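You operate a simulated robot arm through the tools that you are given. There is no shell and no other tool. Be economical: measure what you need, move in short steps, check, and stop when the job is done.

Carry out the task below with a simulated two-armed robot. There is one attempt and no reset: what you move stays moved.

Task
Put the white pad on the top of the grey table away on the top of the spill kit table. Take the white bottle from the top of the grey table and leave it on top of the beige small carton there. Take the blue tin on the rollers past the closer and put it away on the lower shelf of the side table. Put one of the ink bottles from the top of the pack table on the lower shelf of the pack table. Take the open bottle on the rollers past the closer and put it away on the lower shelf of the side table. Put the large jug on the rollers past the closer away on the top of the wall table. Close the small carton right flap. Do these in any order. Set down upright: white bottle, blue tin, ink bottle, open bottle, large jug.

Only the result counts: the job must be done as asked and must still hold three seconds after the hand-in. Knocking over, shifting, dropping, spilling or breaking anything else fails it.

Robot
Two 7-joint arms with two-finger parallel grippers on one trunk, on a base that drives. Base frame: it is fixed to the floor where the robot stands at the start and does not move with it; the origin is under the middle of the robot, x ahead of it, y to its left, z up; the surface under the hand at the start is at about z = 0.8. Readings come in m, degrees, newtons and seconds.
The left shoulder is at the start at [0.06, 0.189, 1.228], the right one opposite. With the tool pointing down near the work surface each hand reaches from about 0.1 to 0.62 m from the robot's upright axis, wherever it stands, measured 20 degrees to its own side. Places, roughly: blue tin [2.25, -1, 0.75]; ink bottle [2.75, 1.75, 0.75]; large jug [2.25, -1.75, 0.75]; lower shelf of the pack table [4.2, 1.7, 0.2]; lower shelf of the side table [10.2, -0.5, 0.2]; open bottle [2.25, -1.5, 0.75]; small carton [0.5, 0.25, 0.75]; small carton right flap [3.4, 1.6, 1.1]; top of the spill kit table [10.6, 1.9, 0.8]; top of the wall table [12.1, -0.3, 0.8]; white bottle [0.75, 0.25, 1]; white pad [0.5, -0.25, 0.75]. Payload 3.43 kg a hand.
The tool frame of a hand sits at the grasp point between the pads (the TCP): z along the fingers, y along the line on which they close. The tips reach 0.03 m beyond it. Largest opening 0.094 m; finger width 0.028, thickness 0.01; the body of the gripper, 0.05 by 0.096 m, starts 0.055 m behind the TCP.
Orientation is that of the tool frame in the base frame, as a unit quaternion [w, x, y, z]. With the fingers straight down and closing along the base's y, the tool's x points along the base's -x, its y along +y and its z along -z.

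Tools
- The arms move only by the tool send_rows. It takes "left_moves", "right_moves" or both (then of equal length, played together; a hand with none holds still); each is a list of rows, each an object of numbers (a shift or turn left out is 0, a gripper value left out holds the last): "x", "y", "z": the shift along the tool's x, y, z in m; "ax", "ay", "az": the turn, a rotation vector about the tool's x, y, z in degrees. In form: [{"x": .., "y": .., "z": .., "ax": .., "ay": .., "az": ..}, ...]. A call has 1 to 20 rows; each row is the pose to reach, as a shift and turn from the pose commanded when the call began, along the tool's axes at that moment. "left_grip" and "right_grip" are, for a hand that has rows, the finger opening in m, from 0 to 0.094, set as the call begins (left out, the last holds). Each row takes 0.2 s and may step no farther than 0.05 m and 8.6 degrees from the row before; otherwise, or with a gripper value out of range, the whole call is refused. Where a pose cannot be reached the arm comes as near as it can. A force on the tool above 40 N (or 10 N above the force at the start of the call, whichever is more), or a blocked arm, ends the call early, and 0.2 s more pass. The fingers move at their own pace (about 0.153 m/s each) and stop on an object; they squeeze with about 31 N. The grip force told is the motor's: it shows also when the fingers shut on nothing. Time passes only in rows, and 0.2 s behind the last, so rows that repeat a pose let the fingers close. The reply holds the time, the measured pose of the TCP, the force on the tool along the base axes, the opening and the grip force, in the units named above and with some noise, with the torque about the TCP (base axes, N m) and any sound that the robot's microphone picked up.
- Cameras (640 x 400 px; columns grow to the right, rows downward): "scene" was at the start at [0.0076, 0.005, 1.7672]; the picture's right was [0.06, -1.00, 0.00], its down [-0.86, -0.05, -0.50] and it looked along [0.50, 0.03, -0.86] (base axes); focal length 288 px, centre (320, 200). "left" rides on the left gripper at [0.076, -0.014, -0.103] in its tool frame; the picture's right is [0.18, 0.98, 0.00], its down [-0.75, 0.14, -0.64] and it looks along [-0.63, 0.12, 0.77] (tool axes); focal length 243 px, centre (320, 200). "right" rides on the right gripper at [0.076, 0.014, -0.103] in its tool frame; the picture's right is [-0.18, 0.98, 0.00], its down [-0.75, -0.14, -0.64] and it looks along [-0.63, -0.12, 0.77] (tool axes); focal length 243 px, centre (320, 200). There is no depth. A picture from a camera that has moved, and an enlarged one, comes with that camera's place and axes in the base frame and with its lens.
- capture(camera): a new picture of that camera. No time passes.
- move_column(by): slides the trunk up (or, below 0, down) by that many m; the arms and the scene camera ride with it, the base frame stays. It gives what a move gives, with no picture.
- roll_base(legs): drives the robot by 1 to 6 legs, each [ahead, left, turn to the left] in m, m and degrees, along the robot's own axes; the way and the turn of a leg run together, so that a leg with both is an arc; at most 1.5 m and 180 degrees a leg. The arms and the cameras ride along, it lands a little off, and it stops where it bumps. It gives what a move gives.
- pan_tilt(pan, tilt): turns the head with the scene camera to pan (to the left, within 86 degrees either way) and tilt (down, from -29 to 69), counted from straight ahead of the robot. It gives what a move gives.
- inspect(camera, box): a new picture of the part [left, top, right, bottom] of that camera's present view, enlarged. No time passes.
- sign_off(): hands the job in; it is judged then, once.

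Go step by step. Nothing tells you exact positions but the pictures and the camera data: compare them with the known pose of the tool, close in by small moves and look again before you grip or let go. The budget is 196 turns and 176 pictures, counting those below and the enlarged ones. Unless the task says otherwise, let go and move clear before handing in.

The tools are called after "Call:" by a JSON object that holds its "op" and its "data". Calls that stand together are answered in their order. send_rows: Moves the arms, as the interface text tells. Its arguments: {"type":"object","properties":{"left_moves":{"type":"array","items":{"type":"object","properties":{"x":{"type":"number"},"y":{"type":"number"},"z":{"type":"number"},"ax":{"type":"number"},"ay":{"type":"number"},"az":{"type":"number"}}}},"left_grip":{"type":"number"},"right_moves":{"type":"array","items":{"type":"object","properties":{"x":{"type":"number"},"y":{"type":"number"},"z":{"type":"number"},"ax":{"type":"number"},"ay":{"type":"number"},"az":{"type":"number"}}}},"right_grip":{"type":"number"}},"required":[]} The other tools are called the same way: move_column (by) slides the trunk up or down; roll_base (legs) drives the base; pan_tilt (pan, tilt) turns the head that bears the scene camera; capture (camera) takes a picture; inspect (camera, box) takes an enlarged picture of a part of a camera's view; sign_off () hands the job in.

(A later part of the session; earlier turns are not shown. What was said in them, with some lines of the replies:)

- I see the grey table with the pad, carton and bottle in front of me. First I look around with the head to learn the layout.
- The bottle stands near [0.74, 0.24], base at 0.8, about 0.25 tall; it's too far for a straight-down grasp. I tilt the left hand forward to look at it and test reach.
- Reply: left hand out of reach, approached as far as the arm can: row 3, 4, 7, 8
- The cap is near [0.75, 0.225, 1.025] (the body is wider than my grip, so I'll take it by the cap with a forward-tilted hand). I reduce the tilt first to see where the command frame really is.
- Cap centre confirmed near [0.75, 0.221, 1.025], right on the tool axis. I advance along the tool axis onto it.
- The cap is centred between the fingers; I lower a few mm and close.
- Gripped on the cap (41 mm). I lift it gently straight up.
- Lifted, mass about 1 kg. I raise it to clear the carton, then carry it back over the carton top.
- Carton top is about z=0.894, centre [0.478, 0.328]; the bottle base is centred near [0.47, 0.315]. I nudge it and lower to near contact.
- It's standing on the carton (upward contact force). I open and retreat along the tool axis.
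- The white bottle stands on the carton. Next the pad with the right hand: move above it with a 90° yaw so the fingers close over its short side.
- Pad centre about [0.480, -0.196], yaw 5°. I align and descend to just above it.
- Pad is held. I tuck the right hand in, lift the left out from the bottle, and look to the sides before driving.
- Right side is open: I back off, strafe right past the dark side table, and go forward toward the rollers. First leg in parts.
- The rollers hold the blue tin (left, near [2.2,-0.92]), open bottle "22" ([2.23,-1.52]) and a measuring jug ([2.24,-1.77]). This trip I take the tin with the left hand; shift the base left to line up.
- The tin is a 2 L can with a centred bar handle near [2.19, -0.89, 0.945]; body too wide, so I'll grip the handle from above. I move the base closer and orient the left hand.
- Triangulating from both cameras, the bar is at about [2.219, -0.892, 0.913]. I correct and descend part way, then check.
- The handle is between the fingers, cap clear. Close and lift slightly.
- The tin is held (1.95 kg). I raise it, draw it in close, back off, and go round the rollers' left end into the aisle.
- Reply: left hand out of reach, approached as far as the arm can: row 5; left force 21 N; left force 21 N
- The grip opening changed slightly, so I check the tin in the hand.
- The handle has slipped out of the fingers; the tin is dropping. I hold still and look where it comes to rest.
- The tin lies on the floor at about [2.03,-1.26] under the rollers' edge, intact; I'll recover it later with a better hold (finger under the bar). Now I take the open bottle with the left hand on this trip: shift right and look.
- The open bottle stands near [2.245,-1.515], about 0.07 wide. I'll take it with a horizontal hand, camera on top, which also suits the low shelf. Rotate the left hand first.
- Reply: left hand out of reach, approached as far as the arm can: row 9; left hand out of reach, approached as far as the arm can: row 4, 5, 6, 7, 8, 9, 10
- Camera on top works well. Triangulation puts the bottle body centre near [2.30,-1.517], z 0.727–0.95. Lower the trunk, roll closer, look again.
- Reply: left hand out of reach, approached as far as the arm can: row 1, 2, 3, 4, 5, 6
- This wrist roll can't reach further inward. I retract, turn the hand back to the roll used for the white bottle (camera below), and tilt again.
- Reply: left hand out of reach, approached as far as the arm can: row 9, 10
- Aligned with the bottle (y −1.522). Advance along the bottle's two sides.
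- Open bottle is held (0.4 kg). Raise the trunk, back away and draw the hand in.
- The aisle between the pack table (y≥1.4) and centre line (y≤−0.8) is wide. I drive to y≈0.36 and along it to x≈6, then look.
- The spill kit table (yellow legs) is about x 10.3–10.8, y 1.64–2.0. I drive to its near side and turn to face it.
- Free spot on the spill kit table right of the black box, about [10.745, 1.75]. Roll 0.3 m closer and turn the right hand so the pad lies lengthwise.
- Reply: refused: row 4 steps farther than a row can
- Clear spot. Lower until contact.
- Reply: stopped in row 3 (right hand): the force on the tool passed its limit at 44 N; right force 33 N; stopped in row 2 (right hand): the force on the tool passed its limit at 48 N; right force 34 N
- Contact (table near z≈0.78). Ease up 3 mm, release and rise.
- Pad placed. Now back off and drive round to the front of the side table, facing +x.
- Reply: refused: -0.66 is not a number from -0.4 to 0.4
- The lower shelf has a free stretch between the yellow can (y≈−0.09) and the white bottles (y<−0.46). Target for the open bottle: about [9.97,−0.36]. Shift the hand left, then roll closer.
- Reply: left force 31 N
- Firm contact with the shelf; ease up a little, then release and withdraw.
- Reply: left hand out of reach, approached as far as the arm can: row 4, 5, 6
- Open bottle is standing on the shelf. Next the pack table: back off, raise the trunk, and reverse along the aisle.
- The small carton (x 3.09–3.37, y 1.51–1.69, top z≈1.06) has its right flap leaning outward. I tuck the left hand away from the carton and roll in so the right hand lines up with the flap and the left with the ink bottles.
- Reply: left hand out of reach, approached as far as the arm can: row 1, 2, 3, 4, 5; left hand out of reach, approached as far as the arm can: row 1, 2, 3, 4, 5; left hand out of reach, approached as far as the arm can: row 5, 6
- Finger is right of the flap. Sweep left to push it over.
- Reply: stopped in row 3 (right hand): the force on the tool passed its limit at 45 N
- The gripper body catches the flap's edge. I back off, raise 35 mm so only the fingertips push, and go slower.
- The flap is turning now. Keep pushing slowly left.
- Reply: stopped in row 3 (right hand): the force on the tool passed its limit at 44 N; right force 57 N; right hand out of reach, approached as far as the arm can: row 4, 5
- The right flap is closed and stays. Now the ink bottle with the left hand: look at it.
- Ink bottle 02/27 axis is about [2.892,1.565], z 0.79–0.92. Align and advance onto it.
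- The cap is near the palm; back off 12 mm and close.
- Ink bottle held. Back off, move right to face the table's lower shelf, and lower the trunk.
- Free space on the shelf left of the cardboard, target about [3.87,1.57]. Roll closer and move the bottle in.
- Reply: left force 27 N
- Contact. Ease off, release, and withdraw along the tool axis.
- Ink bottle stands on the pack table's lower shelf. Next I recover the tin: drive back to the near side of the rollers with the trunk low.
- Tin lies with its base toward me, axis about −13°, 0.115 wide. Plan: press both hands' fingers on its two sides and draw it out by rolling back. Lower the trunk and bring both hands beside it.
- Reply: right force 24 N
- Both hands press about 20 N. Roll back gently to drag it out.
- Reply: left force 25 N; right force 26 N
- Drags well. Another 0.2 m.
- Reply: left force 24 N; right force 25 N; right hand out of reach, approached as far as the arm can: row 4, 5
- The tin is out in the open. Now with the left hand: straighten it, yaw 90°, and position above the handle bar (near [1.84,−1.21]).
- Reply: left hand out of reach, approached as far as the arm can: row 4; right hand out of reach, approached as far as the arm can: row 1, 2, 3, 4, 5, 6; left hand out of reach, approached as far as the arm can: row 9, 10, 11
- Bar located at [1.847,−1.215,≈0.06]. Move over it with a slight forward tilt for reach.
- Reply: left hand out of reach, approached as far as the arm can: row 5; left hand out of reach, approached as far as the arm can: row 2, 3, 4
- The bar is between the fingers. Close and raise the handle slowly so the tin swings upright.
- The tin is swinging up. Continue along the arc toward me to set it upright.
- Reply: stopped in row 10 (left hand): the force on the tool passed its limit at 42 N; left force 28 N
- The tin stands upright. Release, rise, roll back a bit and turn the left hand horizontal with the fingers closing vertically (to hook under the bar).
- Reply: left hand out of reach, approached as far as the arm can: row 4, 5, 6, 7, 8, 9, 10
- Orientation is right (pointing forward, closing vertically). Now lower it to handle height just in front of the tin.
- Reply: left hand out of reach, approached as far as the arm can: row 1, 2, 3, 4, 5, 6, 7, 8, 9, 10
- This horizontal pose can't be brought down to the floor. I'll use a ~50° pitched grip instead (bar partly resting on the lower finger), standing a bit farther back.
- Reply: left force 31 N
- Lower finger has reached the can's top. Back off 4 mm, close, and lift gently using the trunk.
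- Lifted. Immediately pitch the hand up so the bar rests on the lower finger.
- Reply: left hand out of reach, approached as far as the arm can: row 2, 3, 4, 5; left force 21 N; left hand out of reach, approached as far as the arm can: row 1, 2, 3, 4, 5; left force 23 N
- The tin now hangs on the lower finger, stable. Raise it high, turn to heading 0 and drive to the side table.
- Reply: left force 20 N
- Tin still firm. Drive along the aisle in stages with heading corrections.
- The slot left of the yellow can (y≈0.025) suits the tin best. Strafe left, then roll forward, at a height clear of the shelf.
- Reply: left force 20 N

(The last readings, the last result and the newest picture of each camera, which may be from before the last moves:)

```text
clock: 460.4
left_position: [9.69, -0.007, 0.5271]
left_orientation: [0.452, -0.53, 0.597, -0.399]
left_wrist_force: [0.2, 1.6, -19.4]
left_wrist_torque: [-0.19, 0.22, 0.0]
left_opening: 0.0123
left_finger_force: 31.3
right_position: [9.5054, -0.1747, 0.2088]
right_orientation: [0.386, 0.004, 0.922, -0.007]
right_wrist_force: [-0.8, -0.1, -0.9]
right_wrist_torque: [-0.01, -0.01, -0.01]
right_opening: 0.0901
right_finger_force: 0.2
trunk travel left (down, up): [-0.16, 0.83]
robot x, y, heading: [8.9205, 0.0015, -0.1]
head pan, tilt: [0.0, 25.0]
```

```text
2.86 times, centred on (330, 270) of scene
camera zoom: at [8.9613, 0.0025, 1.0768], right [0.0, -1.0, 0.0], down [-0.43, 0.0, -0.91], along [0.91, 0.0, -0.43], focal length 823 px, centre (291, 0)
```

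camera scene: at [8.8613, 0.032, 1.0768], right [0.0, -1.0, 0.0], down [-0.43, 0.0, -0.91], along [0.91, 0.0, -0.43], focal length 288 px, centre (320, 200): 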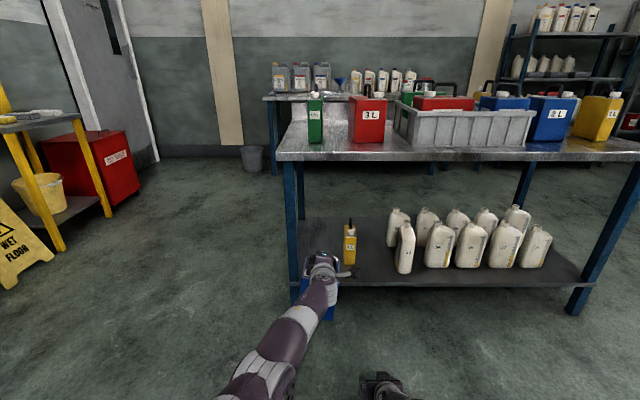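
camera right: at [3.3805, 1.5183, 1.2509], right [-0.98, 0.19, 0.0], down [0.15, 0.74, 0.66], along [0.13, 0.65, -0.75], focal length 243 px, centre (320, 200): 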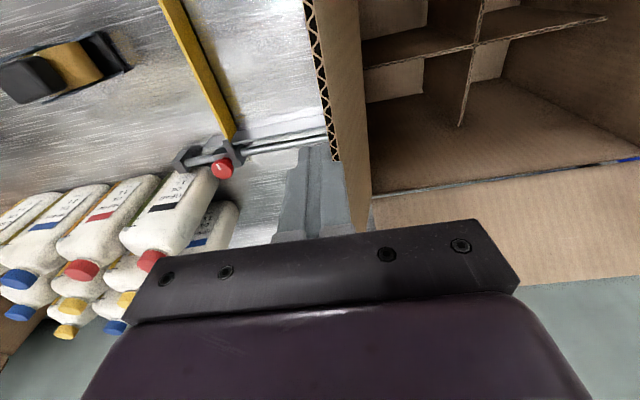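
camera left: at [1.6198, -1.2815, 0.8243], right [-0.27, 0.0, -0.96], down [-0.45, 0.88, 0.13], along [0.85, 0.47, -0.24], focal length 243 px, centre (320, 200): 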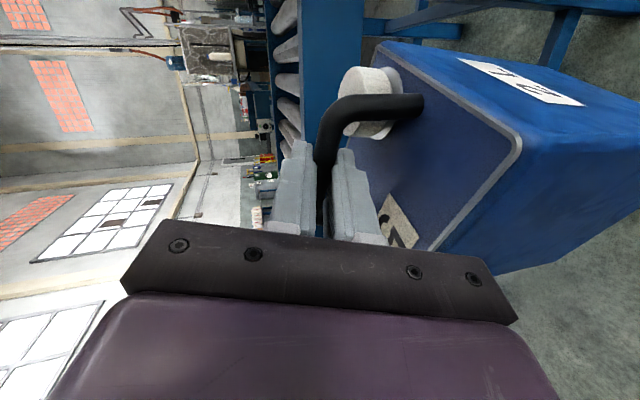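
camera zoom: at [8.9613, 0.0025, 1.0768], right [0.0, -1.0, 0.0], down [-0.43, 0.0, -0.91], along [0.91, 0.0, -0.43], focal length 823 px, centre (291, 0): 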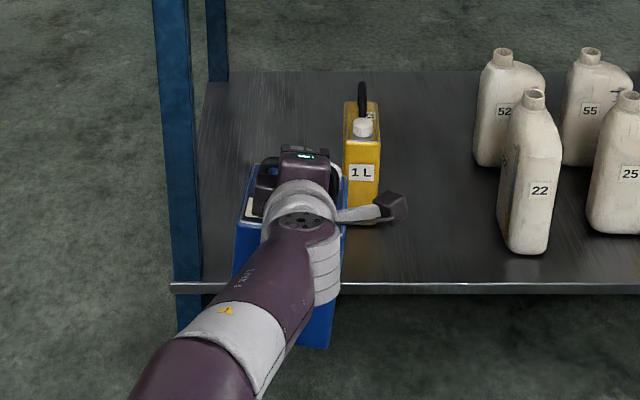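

Call:
{"op": "roll_base", "data": {"legs": [[0.14, 0.02, 0.0]]}}

Call:
{"op": "inspect", "data": {"camera": "scene", "box": [240, 200, 420, 340]}}

```text
clock: 461.8
left_position: [9.8299, 0.0112, 0.5255]
left_orientation: [0.451, -0.529, 0.598, -0.398]
left_wrist_force: [0.6, 0.2, -19.5]
left_wrist_torque: [-0.22, 0.29, -0.01]
left_opening: 0.0118
left_finger_force: 31.4
right_position: [9.6464, -0.1567, 0.2092]
right_orientation: [0.386, 0.004, 0.922, -0.008]
right_wrist_force: [0.9, -0.3, -1.2]
right_wrist_torque: [0.0, -0.01, 0.0]
right_opening: 0.0901
right_finger_force: 0.0
trunk travel left (down, up): [-0.16, 0.83]
robot x, y, heading: [9.0655, 0.0185, -0.3]
head pan, tilt: [0.0, 25.0]
```

```text
2.86 times, centred on (330, 270) of scene
camera zoom: at [9.1019, 0.0223, 1.0768], right [0.0, -1.0, 0.0], down [-0.43, 0.0, -0.91], along [0.91, 0.0, -0.43], focal length 823 px, centre (291, 0)
```

zoom: 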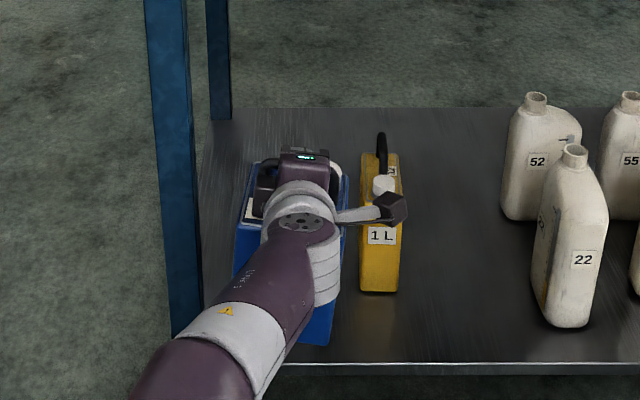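

Call:
{"op": "roll_base", "data": {"legs": [[0.1, 0.005, 0.0]]}}

Call:
{"op": "move_column", "data": {"by": -0.1}}

Call:
{"op": "inspect", "data": {"camera": "scene", "box": [240, 200, 420, 340]}}

```text
clock: 462.9
left_position: [9.9306, 0.0163, 0.5244]
left_orientation: [0.449, -0.529, 0.599, -0.399]
left_wrist_force: [0.1, -0.8, -20.3]
left_wrist_torque: [-0.19, 0.2, 0.01]
left_opening: 0.0123
left_finger_force: 31.0
right_position: [9.745, -0.1526, 0.2087]
right_orientation: [0.386, 0.005, 0.922, -0.008]
right_wrist_force: [0.3, -0.7, -0.6]
right_wrist_torque: [0.0, 0.0, 0.0]
right_opening: 0.09
right_finger_force: 0.1
trunk travel left (down, up): [-0.16, 0.83]
robot x, y, heading: [9.1633, 0.0277, -0.1]
head pan, tilt: [0.0, 25.0]
```

```text
clock: 464.2
left_position: [9.9288, 0.0152, 0.4246]
left_orientation: [0.45, -0.528, 0.6, -0.399]
left_wrist_force: [-0.8, 0.2, -19.7]
left_wrist_torque: [-0.17, 0.26, 0.02]
left_opening: 0.0121
left_finger_force: 30.9
right_position: [9.744, -0.1517, 0.1105]
right_orientation: [0.387, 0.005, 0.922, -0.008]
right_wrist_force: [-1.1, 0.2, -0.7]
right_wrist_torque: [0.01, -0.01, 0.0]
right_opening: 0.0902
right_finger_force: 0.0
trunk travel left (down, up): [-0.06, 0.93]
robot x, y, heading: [9.1657, 0.0256, -0.4]
head pan, tilt: [0.0, 25.0]
```

```text
2.86 times, centred on (330, 270) of scene
camera zoom: at [9.1999, 0.0271, 0.9769], right [0.0, -1.0, 0.0], down [-0.42, 0.0, -0.91], along [0.91, 0.0, -0.42], focal length 823 px, centre (291, 0)
```

zoom: 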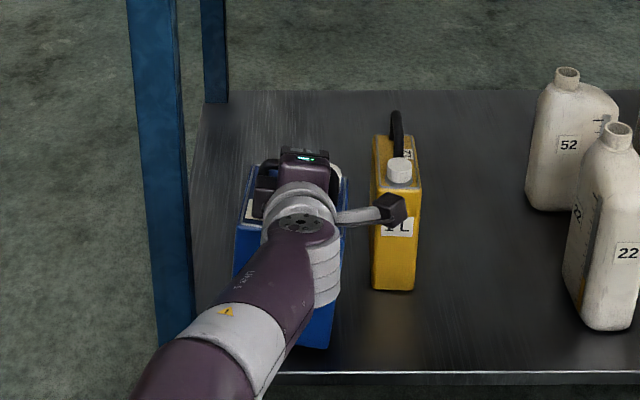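

Call:
{"op": "move_column", "data": {"by": -0.022}}

Call:
{"op": "move_column", "data": {"by": -0.01}}

```text
clock: 464.9
left_position: [9.9285, 0.0161, 0.4125]
left_orientation: [0.454, -0.527, 0.595, -0.403]
left_wrist_force: [-6.3, 5.1, 12.5]
left_wrist_torque: [-0.37, -0.31, 0.07]
left_opening: 0.0119
left_finger_force: 31.1
right_position: [9.7455, -0.1528, 0.0904]
right_orientation: [0.389, 0.005, 0.921, -0.008]
right_wrist_force: [0.7, 0.1, -0.2]
right_wrist_torque: [-0.04, -0.02, -0.02]
right_opening: 0.09
right_finger_force: 0.0
trunk travel left (down, up): [-0.038, 0.952]
robot x, y, heading: [9.1683, 0.0273, -0.0]
head pan, tilt: [0.0, 25.0]
```

```text
clock: 465.4
left_position: [9.9309, 0.0161, 0.4122]
left_orientation: [0.457, -0.526, 0.591, -0.407]
left_wrist_force: [-5.9, 3.8, 10.4]
left_wrist_torque: [-0.63, -0.19, -0.02]
left_opening: 0.012
left_finger_force: 31.0
right_position: [9.7442, -0.1508, 0.0808]
right_orientation: [0.389, 0.005, 0.921, -0.009]
right_wrist_force: [-0.3, -0.4, 0.8]
right_wrist_torque: [0.05, 0.03, 0.01]
right_opening: 0.09
right_finger_force: 0.0
trunk travel left (down, up): [-0.03, 0.96]
robot x, y, heading: [9.167, 0.0268, -0.1]
head pan, tilt: [0.0, 25.0]
stopped: the force on the tool passed its limit at 43 N (the readings are from after the stop); the commanded pose is now the measured one
```

The tin stands on the shelf. Ease up, open slightly, and retreat along the tool axis.

Call:
{"op": "move_column", "data": {"by": 0.006}}

Call:
{"op": "send_rows", "data": {"left_moves": [{}, {}], "left_grip": 0.037}}

Call:
{"op": "capture", "data": {"camera": "left"}}

```text
clock: 465.9
left_position: [9.9298, 0.016, 0.4123]
left_orientation: [0.455, -0.527, 0.594, -0.404]
left_wrist_force: [-5.2, 3.0, 1.1]
left_wrist_torque: [-0.4, 0.13, 0.0]
left_opening: 0.0121
left_finger_force: 30.8
right_position: [9.7453, -0.151, 0.0872]
right_orientation: [0.387, 0.005, 0.922, -0.008]
right_wrist_force: [1.4, 0.8, 0.0]
right_wrist_torque: [0.05, -0.01, 0.03]
right_opening: 0.09
right_finger_force: 0.1
trunk travel left (down, up): [-0.036, 0.954]
robot x, y, heading: [9.1607, 0.0274, -0.3]
head pan, tilt: [0.0, 25.0]
```

```text
clock: 466.5
left_position: [9.9289, 0.017, 0.4146]
left_orientation: [0.456, -0.526, 0.592, -0.405]
left_wrist_force: [-0.9, 6.9, 4.0]
left_wrist_torque: [0.18, -0.05, 0.12]
left_opening: 0.0357
left_finger_force: 0.0
right_position: [9.7447, -0.1512, 0.087]
right_orientation: [0.388, 0.004, 0.922, -0.008]
right_wrist_force: [0.3, 0.4, 0.2]
right_wrist_torque: [-0.02, 0.01, 0.01]
right_opening: 0.0903
right_finger_force: 0.1
trunk travel left (down, up): [-0.036, 0.954]
robot x, y, heading: [9.1654, 0.0281, -0.2]
head pan, tilt: [0.0, 25.0]
```

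```text
19 pictures are left
camera left: at [9.8315, -0.0608, 0.4463], right [-0.26, -0.07, -0.96], down [-0.63, 0.77, 0.11], along [0.73, 0.64, -0.24], focal length 243 px, centre (320, 200)
```

left: 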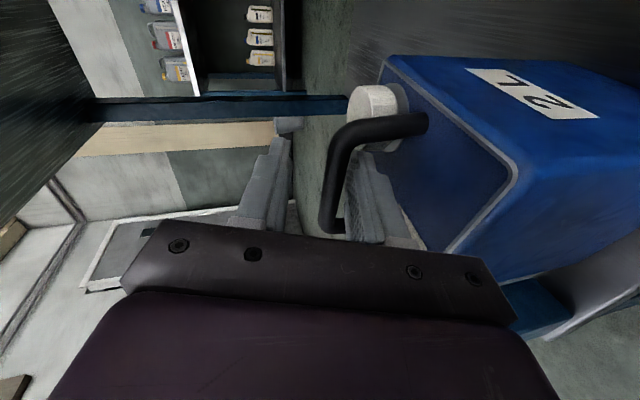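

Call:
{"op": "send_rows", "data": {"left_moves": [{"z": -0.01}, {"z": -0.02}, {"z": -0.03}, {"z": -0.04}, {"z": -0.05}]}}

Call:
{"op": "capture", "data": {"camera": "left"}}

```text
clock: 467.7
left_position: [9.8909, 0.0124, 0.4397]
left_orientation: [0.453, -0.527, 0.597, -0.401]
left_wrist_force: [0.0, -0.3, 0.7]
left_wrist_torque: [0.0, 0.0, 0.02]
left_opening: 0.0369
left_finger_force: 0.0
left hand out of reach, approached as far as the arm can: row 2, 3, 4, 5
right_position: [9.7442, -0.1531, 0.0866]
right_orientation: [0.387, 0.004, 0.922, -0.008]
right_wrist_force: [-0.3, 0.3, -0.5]
right_wrist_torque: [0.01, 0.02, -0.02]
right_opening: 0.0901
right_finger_force: 0.0
trunk travel left (down, up): [-0.036, 0.954]
robot x, y, heading: [9.1634, 0.0242, -0.4]
head pan, tilt: [0.0, 25.0]
```

```text
18 pictures are left
camera left: at [9.7918, -0.0629, 0.4731], right [-0.27, -0.06, -0.96], down [-0.63, 0.77, 0.13], along [0.73, 0.64, -0.25], focal length 243 px, centre (320, 200)
```

left: 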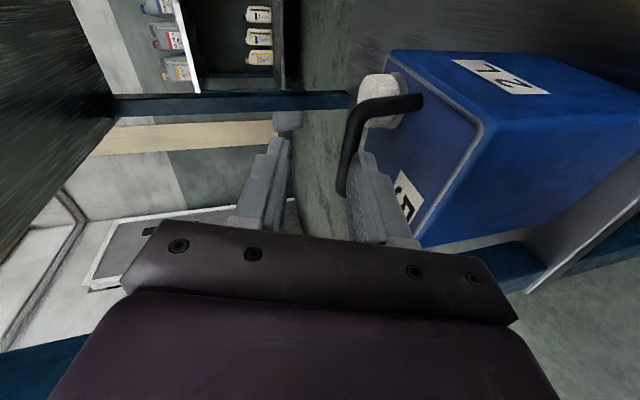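

Call:
{"op": "roll_base", "data": {"legs": [[-0.06, 0, 0]]}}

Call:
{"op": "roll_base", "data": {"legs": [[-0.3, 0, 0]]}}

Call:
{"op": "capture", "data": {"camera": "scene"}}

```text
clock: 468.7
left_position: [9.8298, 0.0135, 0.4402]
left_orientation: [0.453, -0.528, 0.596, -0.401]
left_wrist_force: [-0.1, 0.3, 0.1]
left_wrist_torque: [0.02, 0.0, -0.01]
left_opening: 0.0369
left_finger_force: 0.0
right_position: [9.6835, -0.1517, 0.0855]
right_orientation: [0.388, 0.004, 0.922, -0.007]
right_wrist_force: [-0.6, 0.3, -0.2]
right_wrist_torque: [0.0, -0.02, -0.01]
right_opening: 0.0898
right_finger_force: 0.1
trunk travel left (down, up): [-0.036, 0.954]
robot x, y, heading: [9.1035, 0.023, -0.2]
head pan, tilt: [0.0, 25.0]
```

```text
clock: 470.8
left_position: [9.5301, 0.0155, 0.4402]
left_orientation: [0.452, -0.528, 0.597, -0.401]
left_wrist_force: [0.9, 1.0, 0.5]
left_wrist_torque: [-0.03, 0.0, 0.02]
left_opening: 0.0371
left_finger_force: 0.0
right_position: [9.3848, -0.1505, 0.0863]
right_orientation: [0.388, 0.005, 0.922, -0.009]
right_wrist_force: [-0.3, 0.4, -0.1]
right_wrist_torque: [0.03, -0.05, 0.01]
right_opening: 0.0898
right_finger_force: 0.1
trunk travel left (down, up): [-0.036, 0.954]
robot x, y, heading: [8.8043, 0.0256, -0.0]
head pan, tilt: [0.0, 25.0]
```

```text
17 pictures are left
camera scene: at [8.8382, 0.0285, 0.9529], right [0.0, -1.0, 0.0], down [-0.42, 0.0, -0.91], along [0.91, 0.0, -0.42], focal length 288 px, centre (320, 200)
```

scene: 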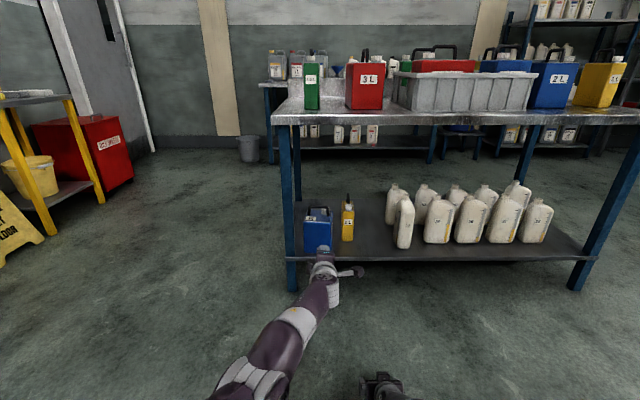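

The tin is upright on the lower shelf. Last: the jug. Raise the trunk and drive back to the rollers.

Call:
{"op": "move_column", "data": {"by": 0.4}}

Call:
{"op": "move_column", "data": {"by": 0.4}}

Call:
{"op": "roll_base", "data": {"legs": [[-0.2, 0.45, 0], [-1.5, 0, 0], [-1.5, 0, 0]]}}

```text
clock: 474.6
left_position: [9.5305, 0.0157, 0.8399]
left_orientation: [0.452, -0.527, 0.597, -0.402]
left_wrist_force: [-0.5, -0.7, -0.6]
left_wrist_torque: [-0.03, -0.01, 0.0]
left_opening: 0.037
left_finger_force: 0.1
right_position: [9.3851, -0.1506, 0.4868]
right_orientation: [0.388, 0.004, 0.922, -0.008]
right_wrist_force: [0.0, -0.3, 0.0]
right_wrist_torque: [-0.01, 0.0, 0.02]
right_opening: 0.0901
right_finger_force: 0.1
trunk travel left (down, up): [-0.436, 0.554]
robot x, y, heading: [8.8051, 0.0253, -0.3]
head pan, tilt: [0.0, 25.0]
```

```text
clock: 478.4
left_position: [9.5298, 0.0149, 1.2413]
left_orientation: [0.452, -0.527, 0.597, -0.401]
left_wrist_force: [-0.8, -0.1, 0.1]
left_wrist_torque: [0.03, 0.04, -0.02]
left_opening: 0.0371
left_finger_force: 0.1
right_position: [9.3851, -0.1513, 0.8865]
right_orientation: [0.388, 0.005, 0.922, -0.009]
right_wrist_force: [-0.4, -0.7, -0.2]
right_wrist_torque: [0.05, 0.03, -0.02]
right_opening: 0.0901
right_finger_force: 0.0
trunk travel left (down, up): [-0.836, 0.154]
robot x, y, heading: [8.8051, 0.0274, -0.4]
head pan, tilt: [0.0, 25.0]
```

```text
clock: 495.3
left_position: [6.3375, 0.4735, 1.2401]
left_orientation: [0.457, -0.534, 0.591, -0.396]
left_wrist_force: [-0.1, -0.3, 0.7]
left_wrist_torque: [-0.02, -0.01, 0.02]
left_opening: 0.037
left_finger_force: 0.0
right_position: [6.1963, 0.3032, 0.8871]
right_orientation: [0.387, -0.006, 0.922, -0.003]
right_wrist_force: [-0.1, -0.4, -0.2]
right_wrist_torque: [0.02, 0.02, -0.06]
right_opening: 0.0901
right_finger_force: 0.0
trunk travel left (down, up): [-0.836, 0.154]
robot x, y, heading: [5.6146, 0.467, 1.1]
head pan, tilt: [0.0, 25.0]
```

Call:
{"op": "move_column", "data": {"by": 0.14}}

Call:
{"op": "roll_base", "data": {"legs": [[0, 0, -1.1], [-1.4, 0, 0], [-1.4, 0, 0], [-1.43, 0, 0]]}}

```text
clock: 497.0
left_position: [6.3394, 0.4722, 1.3795]
left_orientation: [0.457, -0.534, 0.591, -0.396]
left_wrist_force: [-0.4, 0.5, 0.3]
left_wrist_torque: [0.0, -0.01, 0.0]
left_opening: 0.0372
left_finger_force: 0.0
right_position: [6.1958, 0.3035, 1.0259]
right_orientation: [0.388, -0.006, 0.922, -0.004]
right_wrist_force: [-0.3, -0.3, 0.7]
right_wrist_torque: [-0.01, 0.04, 0.01]
right_opening: 0.0897
right_finger_force: 0.2
trunk travel left (down, up): [-0.976, 0.014]
robot x, y, heading: [5.6143, 0.47, 1.0]
head pan, tilt: [0.0, 25.0]
```

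```text
clock: 517.8
left_position: [2.0584, 0.4097, 1.3794]
left_orientation: [0.457, -0.534, 0.591, -0.396]
left_wrist_force: [-0.2, -0.4, 0.2]
left_wrist_torque: [0.03, 0.01, -0.03]
left_opening: 0.0367
left_finger_force: 0.0
right_position: [1.9159, 0.2418, 1.0257]
right_orientation: [0.388, -0.005, 0.922, -0.004]
right_wrist_force: [-0.6, 0.0, -0.1]
right_wrist_torque: [0.01, 0.01, 0.01]
right_opening: 0.0901
right_finger_force: 0.1
trunk travel left (down, up): [-0.976, 0.014]
robot x, y, heading: [1.3328, 0.411, 0.8]
head pan, tilt: [0.0, 25.0]
```

Call:
{"op": "roll_base", "data": {"legs": [[0.03, -1.45, -0.8], [0, -0.5, 0]]}}

Call:
{"op": "pan_tilt", "data": {"pan": -10, "tilt": 50}}

Call:
{"op": "inspect", "data": {"camera": "scene", "box": [220, 90, 480, 280]}}

```text
clock: 527.5
left_position: [2.1129, -1.5357, 1.3807]
left_orientation: [0.455, -0.531, 0.593, -0.399]
left_wrist_force: [0.0, 0.6, 0.5]
left_wrist_torque: [-0.01, -0.03, 0.01]
left_opening: 0.0368
left_finger_force: 0.0
right_position: [1.9696, -1.7038, 1.0265]
right_orientation: [0.388, -0.001, 0.922, -0.006]
right_wrist_force: [0.3, -0.4, 0.3]
right_wrist_torque: [0.02, 0.01, 0.0]
right_opening: 0.09
right_finger_force: 0.1
trunk travel left (down, up): [-0.976, 0.014]
robot x, y, heading: [1.3893, -1.5325, 0.4]
head pan, tilt: [0.0, 25.0]
```

```text
clock: 528.4
left_position: [2.1128, -1.5366, 1.3804]
left_orientation: [0.455, -0.531, 0.594, -0.398]
left_wrist_force: [0.4, 0.6, 0.9]
left_wrist_torque: [0.01, 0.0, 0.0]
left_opening: 0.0369
left_finger_force: 0.0
right_position: [1.968, -1.7057, 1.0257]
right_orientation: [0.388, 0.0, 0.922, -0.006]
right_wrist_force: [-0.5, -1.1, -0.2]
right_wrist_torque: [-0.01, -0.01, 0.03]
right_opening: 0.0901
right_finger_force: 0.2
trunk travel left (down, up): [-0.976, 0.014]
robot x, y, heading: [1.3862, -1.535, 0.8]
head pan, tilt: [-10.0, 50.0]
```

```text
2.11 times, centred on (350, 185) of scene
camera zoom: at [1.404, -1.5454, 1.8555], right [-0.17, -0.99, 0.0], down [-0.75, 0.13, -0.64], along [0.63, -0.11, -0.77], focal length 606 px, centre (257, 232)
```

zoom: 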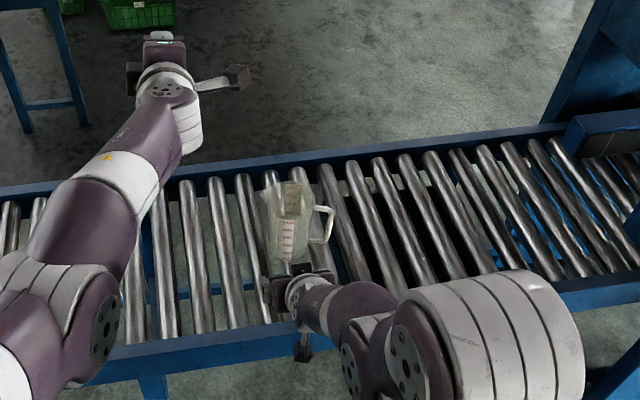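

Jug is clear of obstacles. I set the right hand pointing down, yawed 90°, to pinch the jug's near rim wall.

Call:
{"op": "send_rows", "data": {"right_moves": [{"ay": 8}, {"ay": 16}, {"ay": 24}, {"ay": 32}, {"ay": 40}, {"ay": 45.7}], "right_grip": 0.05}}

Call:
{"op": "send_rows", "data": {"right_moves": [{"az": 8.2}, {"az": 16.4}, {"az": 24.6}, {"az": 32.8}, {"az": 41}, {"az": 49.2}, {"az": 57.4}, {"az": 65.6}, {"az": 73.8}, {"az": 82}, {"az": 90}]}}

Call:
{"op": "roll_base", "data": {"legs": [[0.27, -0.02, -0.8]]}}

Call:
{"op": "capture", "data": {"camera": "right"}}

```text
clock: 529.8
left_position: [2.1167, -1.538, 1.3793]
left_orientation: [0.455, -0.531, 0.594, -0.397]
left_wrist_force: [-0.2, -0.8, -1.4]
left_wrist_torque: [0.0, -0.04, 0.02]
left_opening: 0.0373
left_finger_force: 0.1
right_position: [1.9699, -1.7177, 1.0249]
right_orientation: [0.0, -0.015, 0.999, -0.036]
right_wrist_force: [-1.3, 11.8, -0.5]
right_wrist_torque: [-0.82, -0.1, -0.08]
right_opening: 0.0502
right_finger_force: 0.0
right hand out of reach, approached as far as the arm can: row 3, 4, 5
trunk travel left (down, up): [-0.976, 0.014]
robot x, y, heading: [1.3899, -1.5332, 0.3]
head pan, tilt: [-10.0, 50.0]
```

```text
clock: 532.2
left_position: [2.1127, -1.5374, 1.3805]
left_orientation: [0.455, -0.531, 0.593, -0.399]
left_wrist_force: [0.2, -0.2, -0.4]
left_wrist_torque: [0.0, -0.02, 0.04]
left_opening: 0.0367
left_finger_force: 0.0
right_position: [1.9696, -1.7044, 1.0279]
right_orientation: [0.003, 0.71, 0.705, -0.005]
right_wrist_force: [0.1, 0.2, -0.3]
right_wrist_torque: [0.0, -0.04, 0.0]
right_opening: 0.0497
right_finger_force: 0.2
trunk travel left (down, up): [-0.976, 0.014]
robot x, y, heading: [1.386, -1.53, 0.2]
head pan, tilt: [-10.0, 50.0]
```

```text
clock: 534.1
left_position: [2.3793, -1.5692, 1.3821]
left_orientation: [0.453, -0.527, 0.597, -0.402]
left_wrist_force: [0.0, 0.3, 0.7]
left_wrist_torque: [0.01, 0.01, 0.0]
left_opening: 0.0369
left_finger_force: 0.0
right_position: [2.2343, -1.7338, 1.0274]
right_orientation: [0.004, 0.714, 0.7, -0.005]
right_wrist_force: [-0.1, -0.6, -0.3]
right_wrist_torque: [0.01, -0.01, -0.01]
right_opening: 0.0501
right_finger_force: 0.0
trunk travel left (down, up): [-0.976, 0.014]
robot x, y, heading: [1.653, -1.5521, -0.5]
head pan, tilt: [-10.0, 50.0]
```

```text
15 pictures are left
camera right: at [2.2508, -1.6583, 1.1294], right [0.98, -0.2, 0.0], down [-0.16, -0.74, 0.65], along [-0.13, -0.64, -0.76], focal length 243 px, centre (320, 200)
```

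right: 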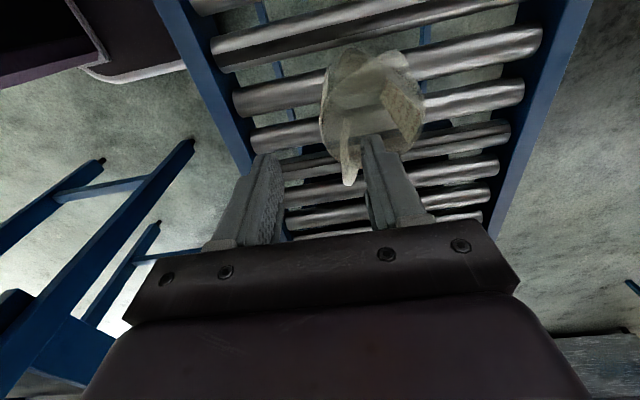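

Call:
{"op": "inspect", "data": {"camera": "right", "box": [270, 30, 470, 210]}}

```text
2.22 times, centred on (370, 120) of right
camera zoom: at [2.2508, -1.6583, 1.1294], right [0.98, -0.2, 0.0], down [-0.16, -0.74, 0.65], along [-0.13, -0.64, -0.76], focal length 539 px, centre (209, 378)
```

zoom: 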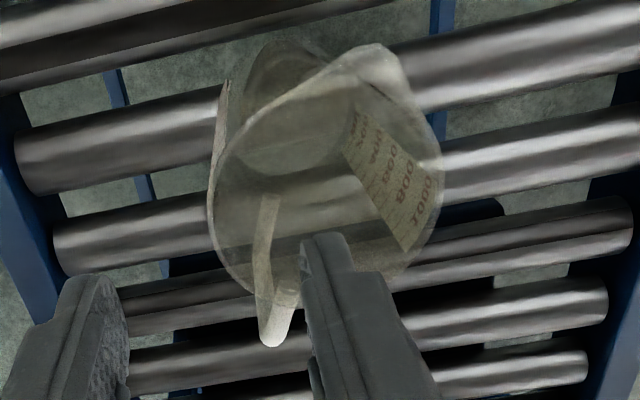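

Near rim is at about [2.233,−1.75]; the hand is already over it in x. Shift 18 mm and descend with one finger inside.

Call:
{"op": "send_rows", "data": {"right_moves": [{"x": -0.017}, {"x": -0.017, "z": 0.04}, {"x": -0.017, "z": 0.08}, {"x": -0.017, "z": 0.11}, {"x": -0.017, "z": 0.128}]}}

Call:
{"op": "inspect", "data": {"camera": "right", "box": [200, 0, 480, 250]}}

```text
clock: 535.4
left_position: [2.3818, -1.5675, 1.3806]
left_orientation: [0.453, -0.526, 0.597, -0.402]
left_wrist_force: [-0.5, -0.7, -0.7]
left_wrist_torque: [0.04, 0.0, 0.01]
left_opening: 0.0372
left_finger_force: 0.1
right_position: [2.2324, -1.7538, 0.9101]
right_orientation: [0.004, 0.714, 0.7, -0.004]
right_wrist_force: [-0.2, -0.4, -0.3]
right_wrist_torque: [0.0, -0.03, -0.02]
right_opening: 0.0502
right_finger_force: 0.1
right hand out of reach, approached as far as the arm can: row 5
trunk travel left (down, up): [-0.976, 0.014]
robot x, y, heading: [1.6528, -1.5537, -0.5]
head pan, tilt: [-10.0, 50.0]
```

```text
1.60 times, centred on (340, 125) of right
camera zoom: at [2.2494, -1.6778, 1.0118], right [0.98, -0.2, 0.0], down [-0.16, -0.74, 0.65], along [-0.13, -0.64, -0.76], focal length 388 px, centre (288, 320)
```

zoom: 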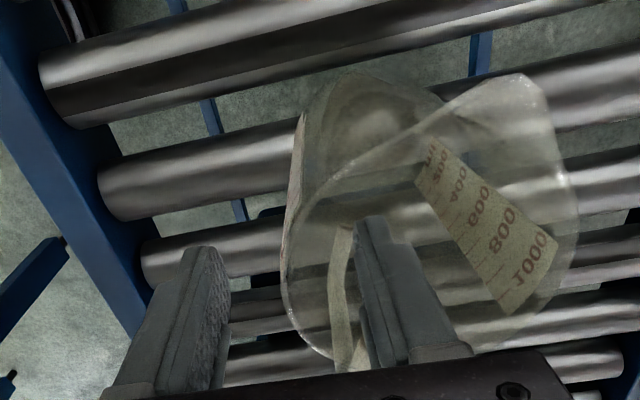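

One finger is inside, one outside. Lower 30 mm with the trunk, and close.

Call:
{"op": "move_column", "data": {"by": -0.03}}

Call:
{"op": "send_rows", "data": {"right_moves": [{}, {}, {}], "right_grip": 0.0}}

Call:
{"op": "move_column", "data": {"by": 0.044}}

Call:
{"op": "capture", "data": {"camera": "right"}}

```text
clock: 536.1
left_position: [2.3825, -1.5684, 1.3496]
left_orientation: [0.451, -0.527, 0.598, -0.402]
left_wrist_force: [-0.6, 0.9, 0.1]
left_wrist_torque: [0.04, -0.05, -0.01]
left_opening: 0.037
left_finger_force: 0.1
right_position: [2.2339, -1.7529, 0.8799]
right_orientation: [0.003, 0.713, 0.701, -0.005]
right_wrist_force: [0.0, -0.5, -1.3]
right_wrist_torque: [0.0, -0.03, 0.0]
right_opening: 0.0501
right_finger_force: 0.1
trunk travel left (down, up): [-0.946, 0.044]
robot x, y, heading: [1.6593, -1.5502, -0.5]
head pan, tilt: [-10.0, 50.0]
```

```text
clock: 536.9
left_position: [2.3817, -1.568, 1.3517]
left_orientation: [0.451, -0.527, 0.598, -0.401]
left_wrist_force: [-0.3, -0.6, 0.6]
left_wrist_torque: [0.01, 0.03, 0.0]
left_opening: 0.037
left_finger_force: 0.1
right_position: [2.2352, -1.7528, 0.8805]
right_orientation: [0.004, 0.714, 0.7, -0.004]
right_wrist_force: [1.4, 1.1, 6.7]
right_wrist_torque: [0.54, -0.8, -0.01]
right_opening: 0.0084
right_finger_force: 31.0
trunk travel left (down, up): [-0.946, 0.044]
robot x, y, heading: [1.66, -1.5513, -0.3]
head pan, tilt: [-10.0, 50.0]
```

```text
clock: 537.8
left_position: [2.3828, -1.5677, 1.3936]
left_orientation: [0.451, -0.527, 0.598, -0.402]
left_wrist_force: [1.1, -1.5, -0.5]
left_wrist_torque: [0.0, -0.01, 0.01]
left_opening: 0.0371
left_finger_force: 0.0
right_position: [2.234, -1.7533, 0.9244]
right_orientation: [0.003, 0.714, 0.7, -0.005]
right_wrist_force: [-0.6, 0.1, -0.8]
right_wrist_torque: [0.03, 0.1, 0.0]
right_opening: 0.0081
right_finger_force: 31.3
trunk travel left (down, up): [-0.99, 0.0]
robot x, y, heading: [1.6574, -1.554, -0.5]
head pan, tilt: [-10.0, 50.0]
```

```text
12 pictures are left
camera right: at [2.25, -1.678, 1.0248], right [0.98, -0.2, 0.0], down [-0.15, -0.74, 0.65], along [-0.13, -0.64, -0.76], focal length 243 px, centre (320, 200)
```

right: 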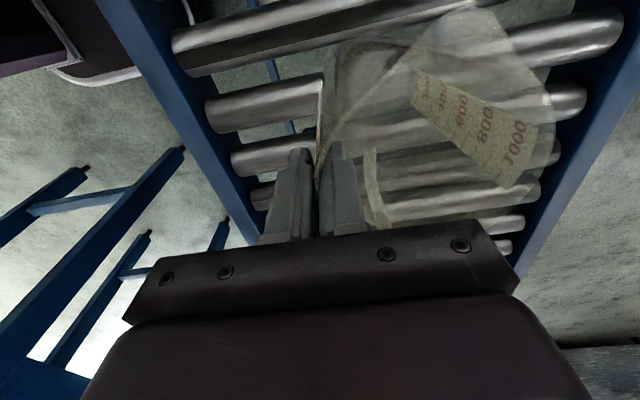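

Jug held (light). Raise and draw it in, then back off and drive to the wall table.

Call:
{"op": "send_rows", "data": {"right_moves": [{"z": -0.03}, {"z": -0.07}, {"z": -0.11, "y": -0.01}, {"z": -0.15, "y": -0.03}, {"z": -0.18, "y": -0.06}, {"z": -0.2, "y": -0.09}, {"z": -0.2, "y": -0.13}, {"z": -0.2, "y": -0.16}]}}

Call:
{"op": "roll_base", "data": {"legs": [[-0.29, 0, 0.4], [0, 1.0, 0], [0, 1.0, 0]]}}

Call:
{"op": "roll_base", "data": {"legs": [[1.5, 0, 0], [1.5, 0, 0], [1.0, 0, 0]]}}

```text
clock: 539.6
left_position: [2.3823, -1.5676, 1.3956]
left_orientation: [0.452, -0.526, 0.598, -0.401]
left_wrist_force: [-0.4, 0.4, 0.1]
left_wrist_torque: [0.02, 0.0, 0.0]
left_opening: 0.0371
left_finger_force: 0.0
right_position: [2.0714, -1.7474, 1.1238]
right_orientation: [0.002, 0.714, 0.7, -0.005]
right_wrist_force: [0.0, 0.7, -1.8]
right_wrist_torque: [0.02, 0.05, 0.02]
right_opening: 0.008
right_finger_force: 30.6
trunk travel left (down, up): [-0.99, 0.0]
robot x, y, heading: [1.6563, -1.5527, -0.2]
head pan, tilt: [-10.0, 50.0]
```

```text
clock: 551.0
left_position: [2.1156, 0.3998, 1.3951]
left_orientation: [0.453, -0.527, 0.598, -0.401]
left_wrist_force: [0.0, 0.7, -0.3]
left_wrist_torque: [0.0, 0.0, 0.03]
left_opening: 0.037
left_finger_force: 0.1
right_position: [1.8068, 0.2186, 1.1254]
right_orientation: [0.003, 0.713, 0.702, -0.004]
right_wrist_force: [-0.2, 0.3, -0.7]
right_wrist_torque: [0.02, 0.03, -0.04]
right_opening: 0.0078
right_finger_force: 31.1
trunk travel left (down, up): [-0.99, 0.0]
robot x, y, heading: [1.3873, 0.4123, -0.4]
head pan, tilt: [-10.0, 50.0]
```

```text
clock: 570.2
left_position: [6.1165, 0.3418, 1.3962]
left_orientation: [0.452, -0.526, 0.598, -0.402]
left_wrist_force: [0.1, 0.2, -0.5]
left_wrist_torque: [-0.02, 0.0, 0.01]
left_opening: 0.0371
left_finger_force: 0.1
right_position: [5.8066, 0.1624, 1.1247]
right_orientation: [0.003, 0.714, 0.7, -0.005]
right_wrist_force: [-0.4, -0.7, -2.0]
right_wrist_torque: [0.0, 0.04, -0.01]
right_opening: 0.008
right_finger_force: 30.8
trunk travel left (down, up): [-0.99, 0.0]
robot x, y, heading: [5.391, 0.3585, -0.4]
head pan, tilt: [-10.0, 50.0]
```

Call:
{"op": "roll_base", "data": {"legs": [[1.4, 0.02, 0.2], [1.4, 0.02, 0.2], [1.2, 0.4, 0]]}}

Call:
{"op": "pan_tilt", "data": {"pan": 0, "tilt": 30}}

Call:
{"op": "capture", "data": {"camera": "scene"}}

```text
clock: 589.9
left_position: [10.1439, 0.7175, 1.395]
left_orientation: [0.449, -0.523, 0.6, -0.405]
left_wrist_force: [0.3, 0.2, -0.3]
left_wrist_torque: [0.0, 0.02, 0.02]
left_opening: 0.0371
left_finger_force: 0.1
right_position: [9.8312, 0.5421, 1.1249]
right_orientation: [0.003, 0.718, 0.696, -0.004]
right_wrist_force: [0.3, 0.1, -1.2]
right_wrist_torque: [0.03, 0.04, 0.0]
right_opening: 0.008
right_finger_force: 31.1
trunk travel left (down, up): [-0.99, 0.0]
robot x, y, heading: [9.4155, 0.7416, -0.9]
head pan, tilt: [-10.0, 50.0]
```

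```text
clock: 590.7
left_position: [10.145, 0.7179, 1.3941]
left_orientation: [0.449, -0.523, 0.6, -0.405]
left_wrist_force: [0.2, -0.1, -0.4]
left_wrist_torque: [0.01, 0.0, 0.01]
left_opening: 0.0368
left_finger_force: 0.1
right_position: [9.8325, 0.542, 1.1247]
right_orientation: [0.003, 0.718, 0.696, -0.004]
right_wrist_force: [0.3, -0.1, -0.2]
right_wrist_torque: [0.07, 0.05, -0.01]
right_opening: 0.008
right_finger_force: 30.8
trunk travel left (down, up): [-0.99, 0.0]
robot x, y, heading: [9.4186, 0.7448, -1.4]
head pan, tilt: [0.0, 30.0]
```

```text
11 pictures are left
camera scene: at [9.451, 0.7422, 1.8989], right [-0.02, -1.0, 0.0], down [-0.5, 0.01, -0.87], along [0.87, -0.02, -0.5], focal length 288 px, centre (320, 200)
```

scene: 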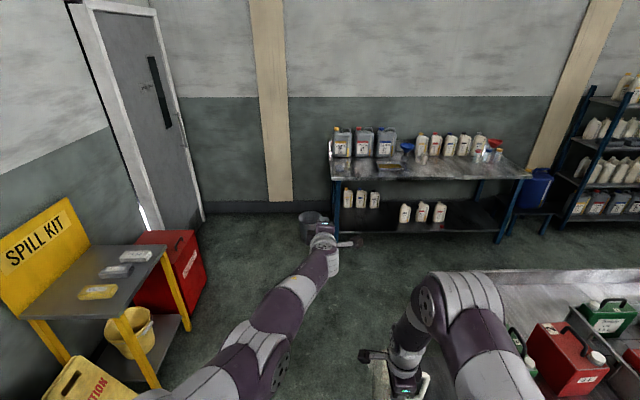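

Front of the wall table (x≥11.72) is clear around y≈−0.45. Drive round to it.

Call:
{"op": "roll_base", "data": {"legs": [[0, 0, 1.4], [1.4, 0, 0], [0.4, 0, 0], [0, -1.0, 0]]}}

Call:
{"op": "pan_tilt", "data": {"pan": -15, "tilt": 45}}

Call:
{"op": "capture", "data": {"camera": "scene"}}

```text
clock: 604.9
left_position: [11.9474, -0.2606, 1.394]
left_orientation: [0.454, -0.528, 0.596, -0.4]
left_wrist_force: [-0.3, 0.4, 1.0]
left_wrist_torque: [-0.01, -0.03, -0.02]
left_opening: 0.0368
left_finger_force: 0.1
right_position: [11.6386, -0.4414, 1.1253]
right_orientation: [0.003, 0.712, 0.702, -0.005]
right_wrist_force: [-0.6, 0.3, -1.1]
right_wrist_torque: [0.06, 0.04, 0.01]
right_opening: 0.0077
right_finger_force: 31.0
trunk travel left (down, up): [-0.99, 0.0]
robot x, y, heading: [11.2248, -0.2541, 0.1]
head pan, tilt: [0.0, 30.0]
```

```text
clock: 605.7
left_position: [11.9472, -0.262, 1.3939]
left_orientation: [0.452, -0.529, 0.596, -0.4]
left_wrist_force: [0.7, -0.1, 0.0]
left_wrist_torque: [0.02, -0.01, -0.01]
left_opening: 0.0368
left_finger_force: 0.0
right_position: [11.6386, -0.442, 1.1244]
right_orientation: [0.003, 0.712, 0.702, -0.005]
right_wrist_force: [-1.3, -0.3, -1.1]
right_wrist_torque: [0.01, 0.05, 0.01]
right_opening: 0.0077
right_finger_force: 31.1
trunk travel left (down, up): [-0.99, 0.0]
robot x, y, heading: [11.2202, -0.2532, -0.1]
head pan, tilt: [-15.0, 45.0]
```

```text
10 pictures are left
camera scene: at [11.2413, -0.271, 1.8764], right [-0.26, -0.97, 0.0], down [-0.68, 0.18, -0.71], along [0.68, -0.18, -0.71], focal length 288 px, centre (320, 200)
```

scene: 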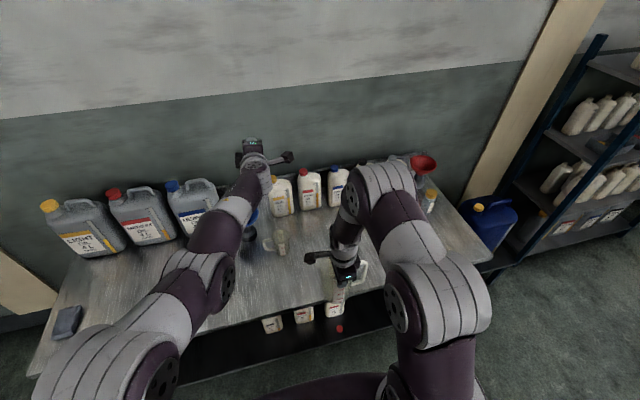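

Call:
{"op": "roll_base", "data": {"legs": [[0.08, 0, 0]]}}

Call:
{"op": "send_rows", "data": {"right_moves": [{"y": 0.04}, {"y": 0.08, "x": -0.005}, {"y": 0.115, "x": -0.01, "z": 0.02}, {"y": 0.115, "x": -0.012, "z": 0.06}, {"y": 0.115, "x": -0.012, "z": 0.1}, {"y": 0.115, "x": -0.012, "z": 0.13}]}}

Call:
{"op": "inspect", "data": {"camera": "scene", "box": [220, 180, 440, 340]}}

```text
clock: 606.7
left_position: [12.0206, -0.2627, 1.3996]
left_orientation: [0.454, -0.527, 0.596, -0.402]
left_wrist_force: [-1.0, 0.4, 0.5]
left_wrist_torque: [-0.03, 0.03, 0.02]
left_opening: 0.037
left_finger_force: 0.0
right_position: [11.7138, -0.4431, 1.1273]
right_orientation: [0.005, 0.712, 0.702, -0.003]
right_wrist_force: [-0.7, 0.7, -1.5]
right_wrist_torque: [0.0, 0.03, 0.01]
right_opening: 0.008
right_finger_force: 30.5
trunk travel left (down, up): [-0.99, 0.0]
robot x, y, heading: [11.302, -0.2517, -0.4]
head pan, tilt: [-15.0, 45.0]
```

```text
clock: 608.1
left_position: [12.0296, -0.2625, 1.3937]
left_orientation: [0.453, -0.528, 0.597, -0.4]
left_wrist_force: [1.0, 0.7, -0.2]
left_wrist_torque: [-0.01, 0.01, 0.04]
left_opening: 0.0369
left_finger_force: 0.1
right_position: [11.834, -0.4585, 0.9933]
right_orientation: [0.002, 0.712, 0.702, -0.005]
right_wrist_force: [0.0, -0.5, -0.9]
right_wrist_torque: [-0.01, 0.04, 0.01]
right_opening: 0.0078
right_finger_force: 31.4
trunk travel left (down, up): [-0.99, 0.0]
robot x, y, heading: [11.2993, -0.2504, -0.2]
head pan, tilt: [-15.0, 45.0]
```

```text
2.50 times, centred on (330, 260) of scene
camera zoom: at [11.324, -0.2713, 1.8763], right [-0.26, -0.97, 0.0], down [-0.68, 0.19, -0.71], along [0.68, -0.18, -0.71], focal length 720 px, centre (295, 50)
```

zoom: 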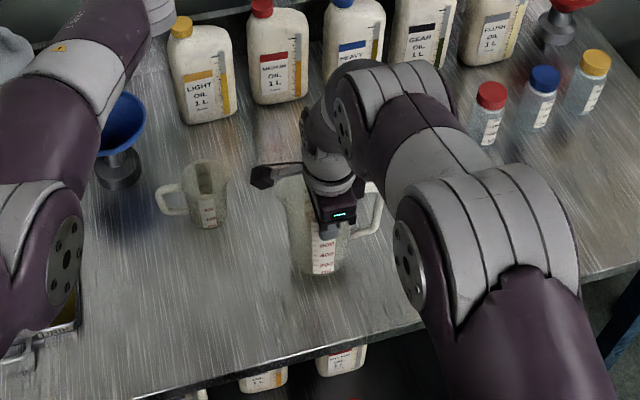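

Jug is over clear table. Lower it until it touches.

Call:
{"op": "send_rows", "data": {"right_moves": [{"z": 0.015}, {"z": 0.028}, {"z": 0.036}]}}

Call:
{"op": "send_rows", "data": {"right_moves": [{"z": 0.004}, {"z": 0.008}, {"z": 0.011}]}}

```text
clock: 608.9
left_position: [12.0231, -0.2624, 1.3971]
left_orientation: [0.453, -0.528, 0.595, -0.402]
left_wrist_force: [0.8, 0.0, 0.9]
left_wrist_torque: [0.0, 0.03, 0.01]
left_opening: 0.0371
left_finger_force: 0.1
right_position: [11.8312, -0.4587, 0.9602]
right_orientation: [0.005, 0.713, 0.702, -0.003]
right_wrist_force: [-1.4, -0.9, 17.7]
right_wrist_torque: [0.48, -0.94, -0.08]
right_opening: 0.0079
right_finger_force: 31.2
trunk travel left (down, up): [-0.99, 0.0]
robot x, y, heading: [11.2997, -0.25, -0.2]
head pan, tilt: [-15.0, 45.0]
```

```text
clock: 609.7
left_position: [12.0232, -0.2613, 1.3974]
left_orientation: [0.454, -0.527, 0.596, -0.402]
left_wrist_force: [1.0, -0.3, -0.9]
left_wrist_torque: [-0.02, -0.03, 0.0]
left_opening: 0.0369
left_finger_force: 0.1
right_position: [11.8314, -0.4575, 0.9515]
right_orientation: [0.006, 0.713, 0.701, -0.003]
right_wrist_force: [-0.1, -5.6, 33.1]
right_wrist_torque: [0.02, -1.07, -0.03]
right_opening: 0.0086
right_finger_force: 30.9
trunk travel left (down, up): [-0.99, 0.0]
robot x, y, heading: [11.3004, -0.2531, -0.2]
head pan, tilt: [-15.0, 45.0]
```

Standing on the table. Ease up, open, and rise straight up.

Call:
{"op": "send_rows", "data": {"right_moves": [{"z": -0.004}, {"z": -0.006}]}}

Call:
{"op": "send_rows", "data": {"right_moves": [{}, {}], "right_grip": 0.045}}

Call:
{"op": "send_rows", "data": {"right_moves": [{"z": -0.02}, {"z": -0.05}, {"z": -0.09}, {"z": -0.13}, {"z": -0.17}, {"z": -0.19, "y": -0.04}, {"z": -0.2, "y": -0.09}]}}

Call:
{"op": "inspect", "data": {"camera": "scene", "box": [220, 180, 440, 340]}}

```text
clock: 610.3
left_position: [12.0271, -0.2614, 1.3942]
left_orientation: [0.453, -0.528, 0.597, -0.401]
left_wrist_force: [-0.1, -0.6, -0.2]
left_wrist_torque: [0.02, -0.04, -0.01]
left_opening: 0.0371
left_finger_force: 0.1
right_position: [11.83, -0.4574, 0.9511]
right_orientation: [0.001, 0.712, 0.702, -0.007]
right_wrist_force: [2.0, 0.0, 4.4]
right_wrist_torque: [0.01, -0.81, 0.0]
right_opening: 0.0088
right_finger_force: 30.7
trunk travel left (down, up): [-0.99, 0.0]
robot x, y, heading: [11.302, -0.2508, 0.1]
head pan, tilt: [-15.0, 45.0]
```

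```text
clock: 610.9
left_position: [12.028, -0.2624, 1.3946]
left_orientation: [0.452, -0.528, 0.597, -0.401]
left_wrist_force: [-0.2, 0.5, -0.3]
left_wrist_torque: [0.0, 0.0, 0.03]
left_opening: 0.0368
left_finger_force: 0.1
right_position: [11.8314, -0.4579, 0.9538]
right_orientation: [0.003, 0.712, 0.702, -0.005]
right_wrist_force: [-1.1, 0.3, 0.8]
right_wrist_torque: [0.03, 0.05, 0.0]
right_opening: 0.045
right_finger_force: 0.2
trunk travel left (down, up): [-0.99, 0.0]
robot x, y, heading: [11.3019, -0.2511, -0.2]
head pan, tilt: [-15.0, 45.0]
```

```text
refused: row 7 steps farther than a row can; nothing moved
```

```text
2.50 times, centred on (330, 260) of scene
camera zoom: at [11.3211, -0.2705, 1.8763], right [-0.26, -0.97, 0.0], down [-0.68, 0.19, -0.71], along [0.68, -0.19, -0.71], focal length 720 px, centre (295, 50)
```

zoom: 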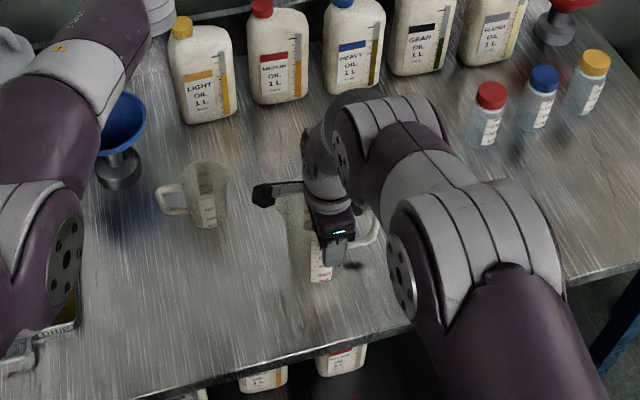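

Call:
{"op": "send_rows", "data": {"right_moves": [{"z": -0.02}, {"z": -0.05}, {"z": -0.09}, {"z": -0.13}, {"z": -0.17}, {"z": -0.19, "y": -0.03}, {"z": -0.2, "y": -0.06}]}}

Call:
{"op": "roll_base", "data": {"legs": [[-0.12, 0, 0]]}}

Call:
{"op": "inspect", "data": {"camera": "scene", "box": [220, 160, 440, 320]}}

```text
clock: 612.5
left_position: [12.0263, -0.2622, 1.3955]
left_orientation: [0.453, -0.528, 0.595, -0.402]
left_wrist_force: [-0.1, -0.3, -0.2]
left_wrist_torque: [0.0, -0.01, 0.0]
left_opening: 0.0373
left_finger_force: 0.1
right_position: [11.7728, -0.4518, 1.1544]
right_orientation: [0.004, 0.712, 0.702, -0.005]
right_wrist_force: [0.3, -1.1, -1.3]
right_wrist_torque: [-0.02, -0.02, 0.0]
right_opening: 0.0452
right_finger_force: 0.0
trunk travel left (down, up): [-0.99, 0.0]
robot x, y, heading: [11.3011, -0.255, -0.4]
head pan, tilt: [-15.0, 45.0]
```

```text
clock: 613.8
left_position: [11.9106, -0.2617, 1.3932]
left_orientation: [0.452, -0.528, 0.597, -0.401]
left_wrist_force: [1.1, 0.1, 0.4]
left_wrist_torque: [0.02, 0.01, 0.01]
left_opening: 0.037
left_finger_force: 0.0
right_position: [11.656, -0.4525, 1.1523]
right_orientation: [0.001, 0.712, 0.702, -0.006]
right_wrist_force: [-0.3, -0.1, 0.4]
right_wrist_torque: [0.03, 0.0, 0.01]
right_opening: 0.0449
right_finger_force: 0.1
trunk travel left (down, up): [-0.99, 0.0]
robot x, y, heading: [11.1824, -0.2494, -0.3]
head pan, tilt: [-15.0, 45.0]
```

```text
2.50 times, centred on (330, 240) of scene
camera zoom: at [11.2049, -0.2703, 1.8763], right [-0.26, -0.96, 0.0], down [-0.68, 0.19, -0.71], along [0.68, -0.19, -0.71], focal length 720 px, centre (295, 100)
```

zoom: 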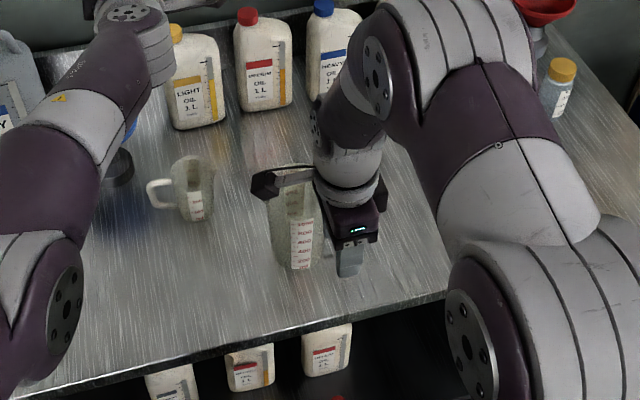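

Every item is where it was asked to go, everything set down stands upright, the flap is closed, and both hands are clear. I'm handing in.

Call:
{"op": "sign_off", "data": {}}

```text
The job is handed in.
```

I handed the job in with all seven steps done: the pad, white bottle, blue tin, ink bottle, open bottle and jug are where you asked, and the carton's right flap is closed. The five items you wanted upright were standing when I last looked at each.

- **Blue tin dropped:** it slipped from the gripper early on and fell to the floor. I saw no visible damage. I dragged it clear, stood it up and put it on the side table's lower shelf.
- **Not rechecked:** I placed the white bottle and closed the flap early on, and did not look closely at either again before handing in.
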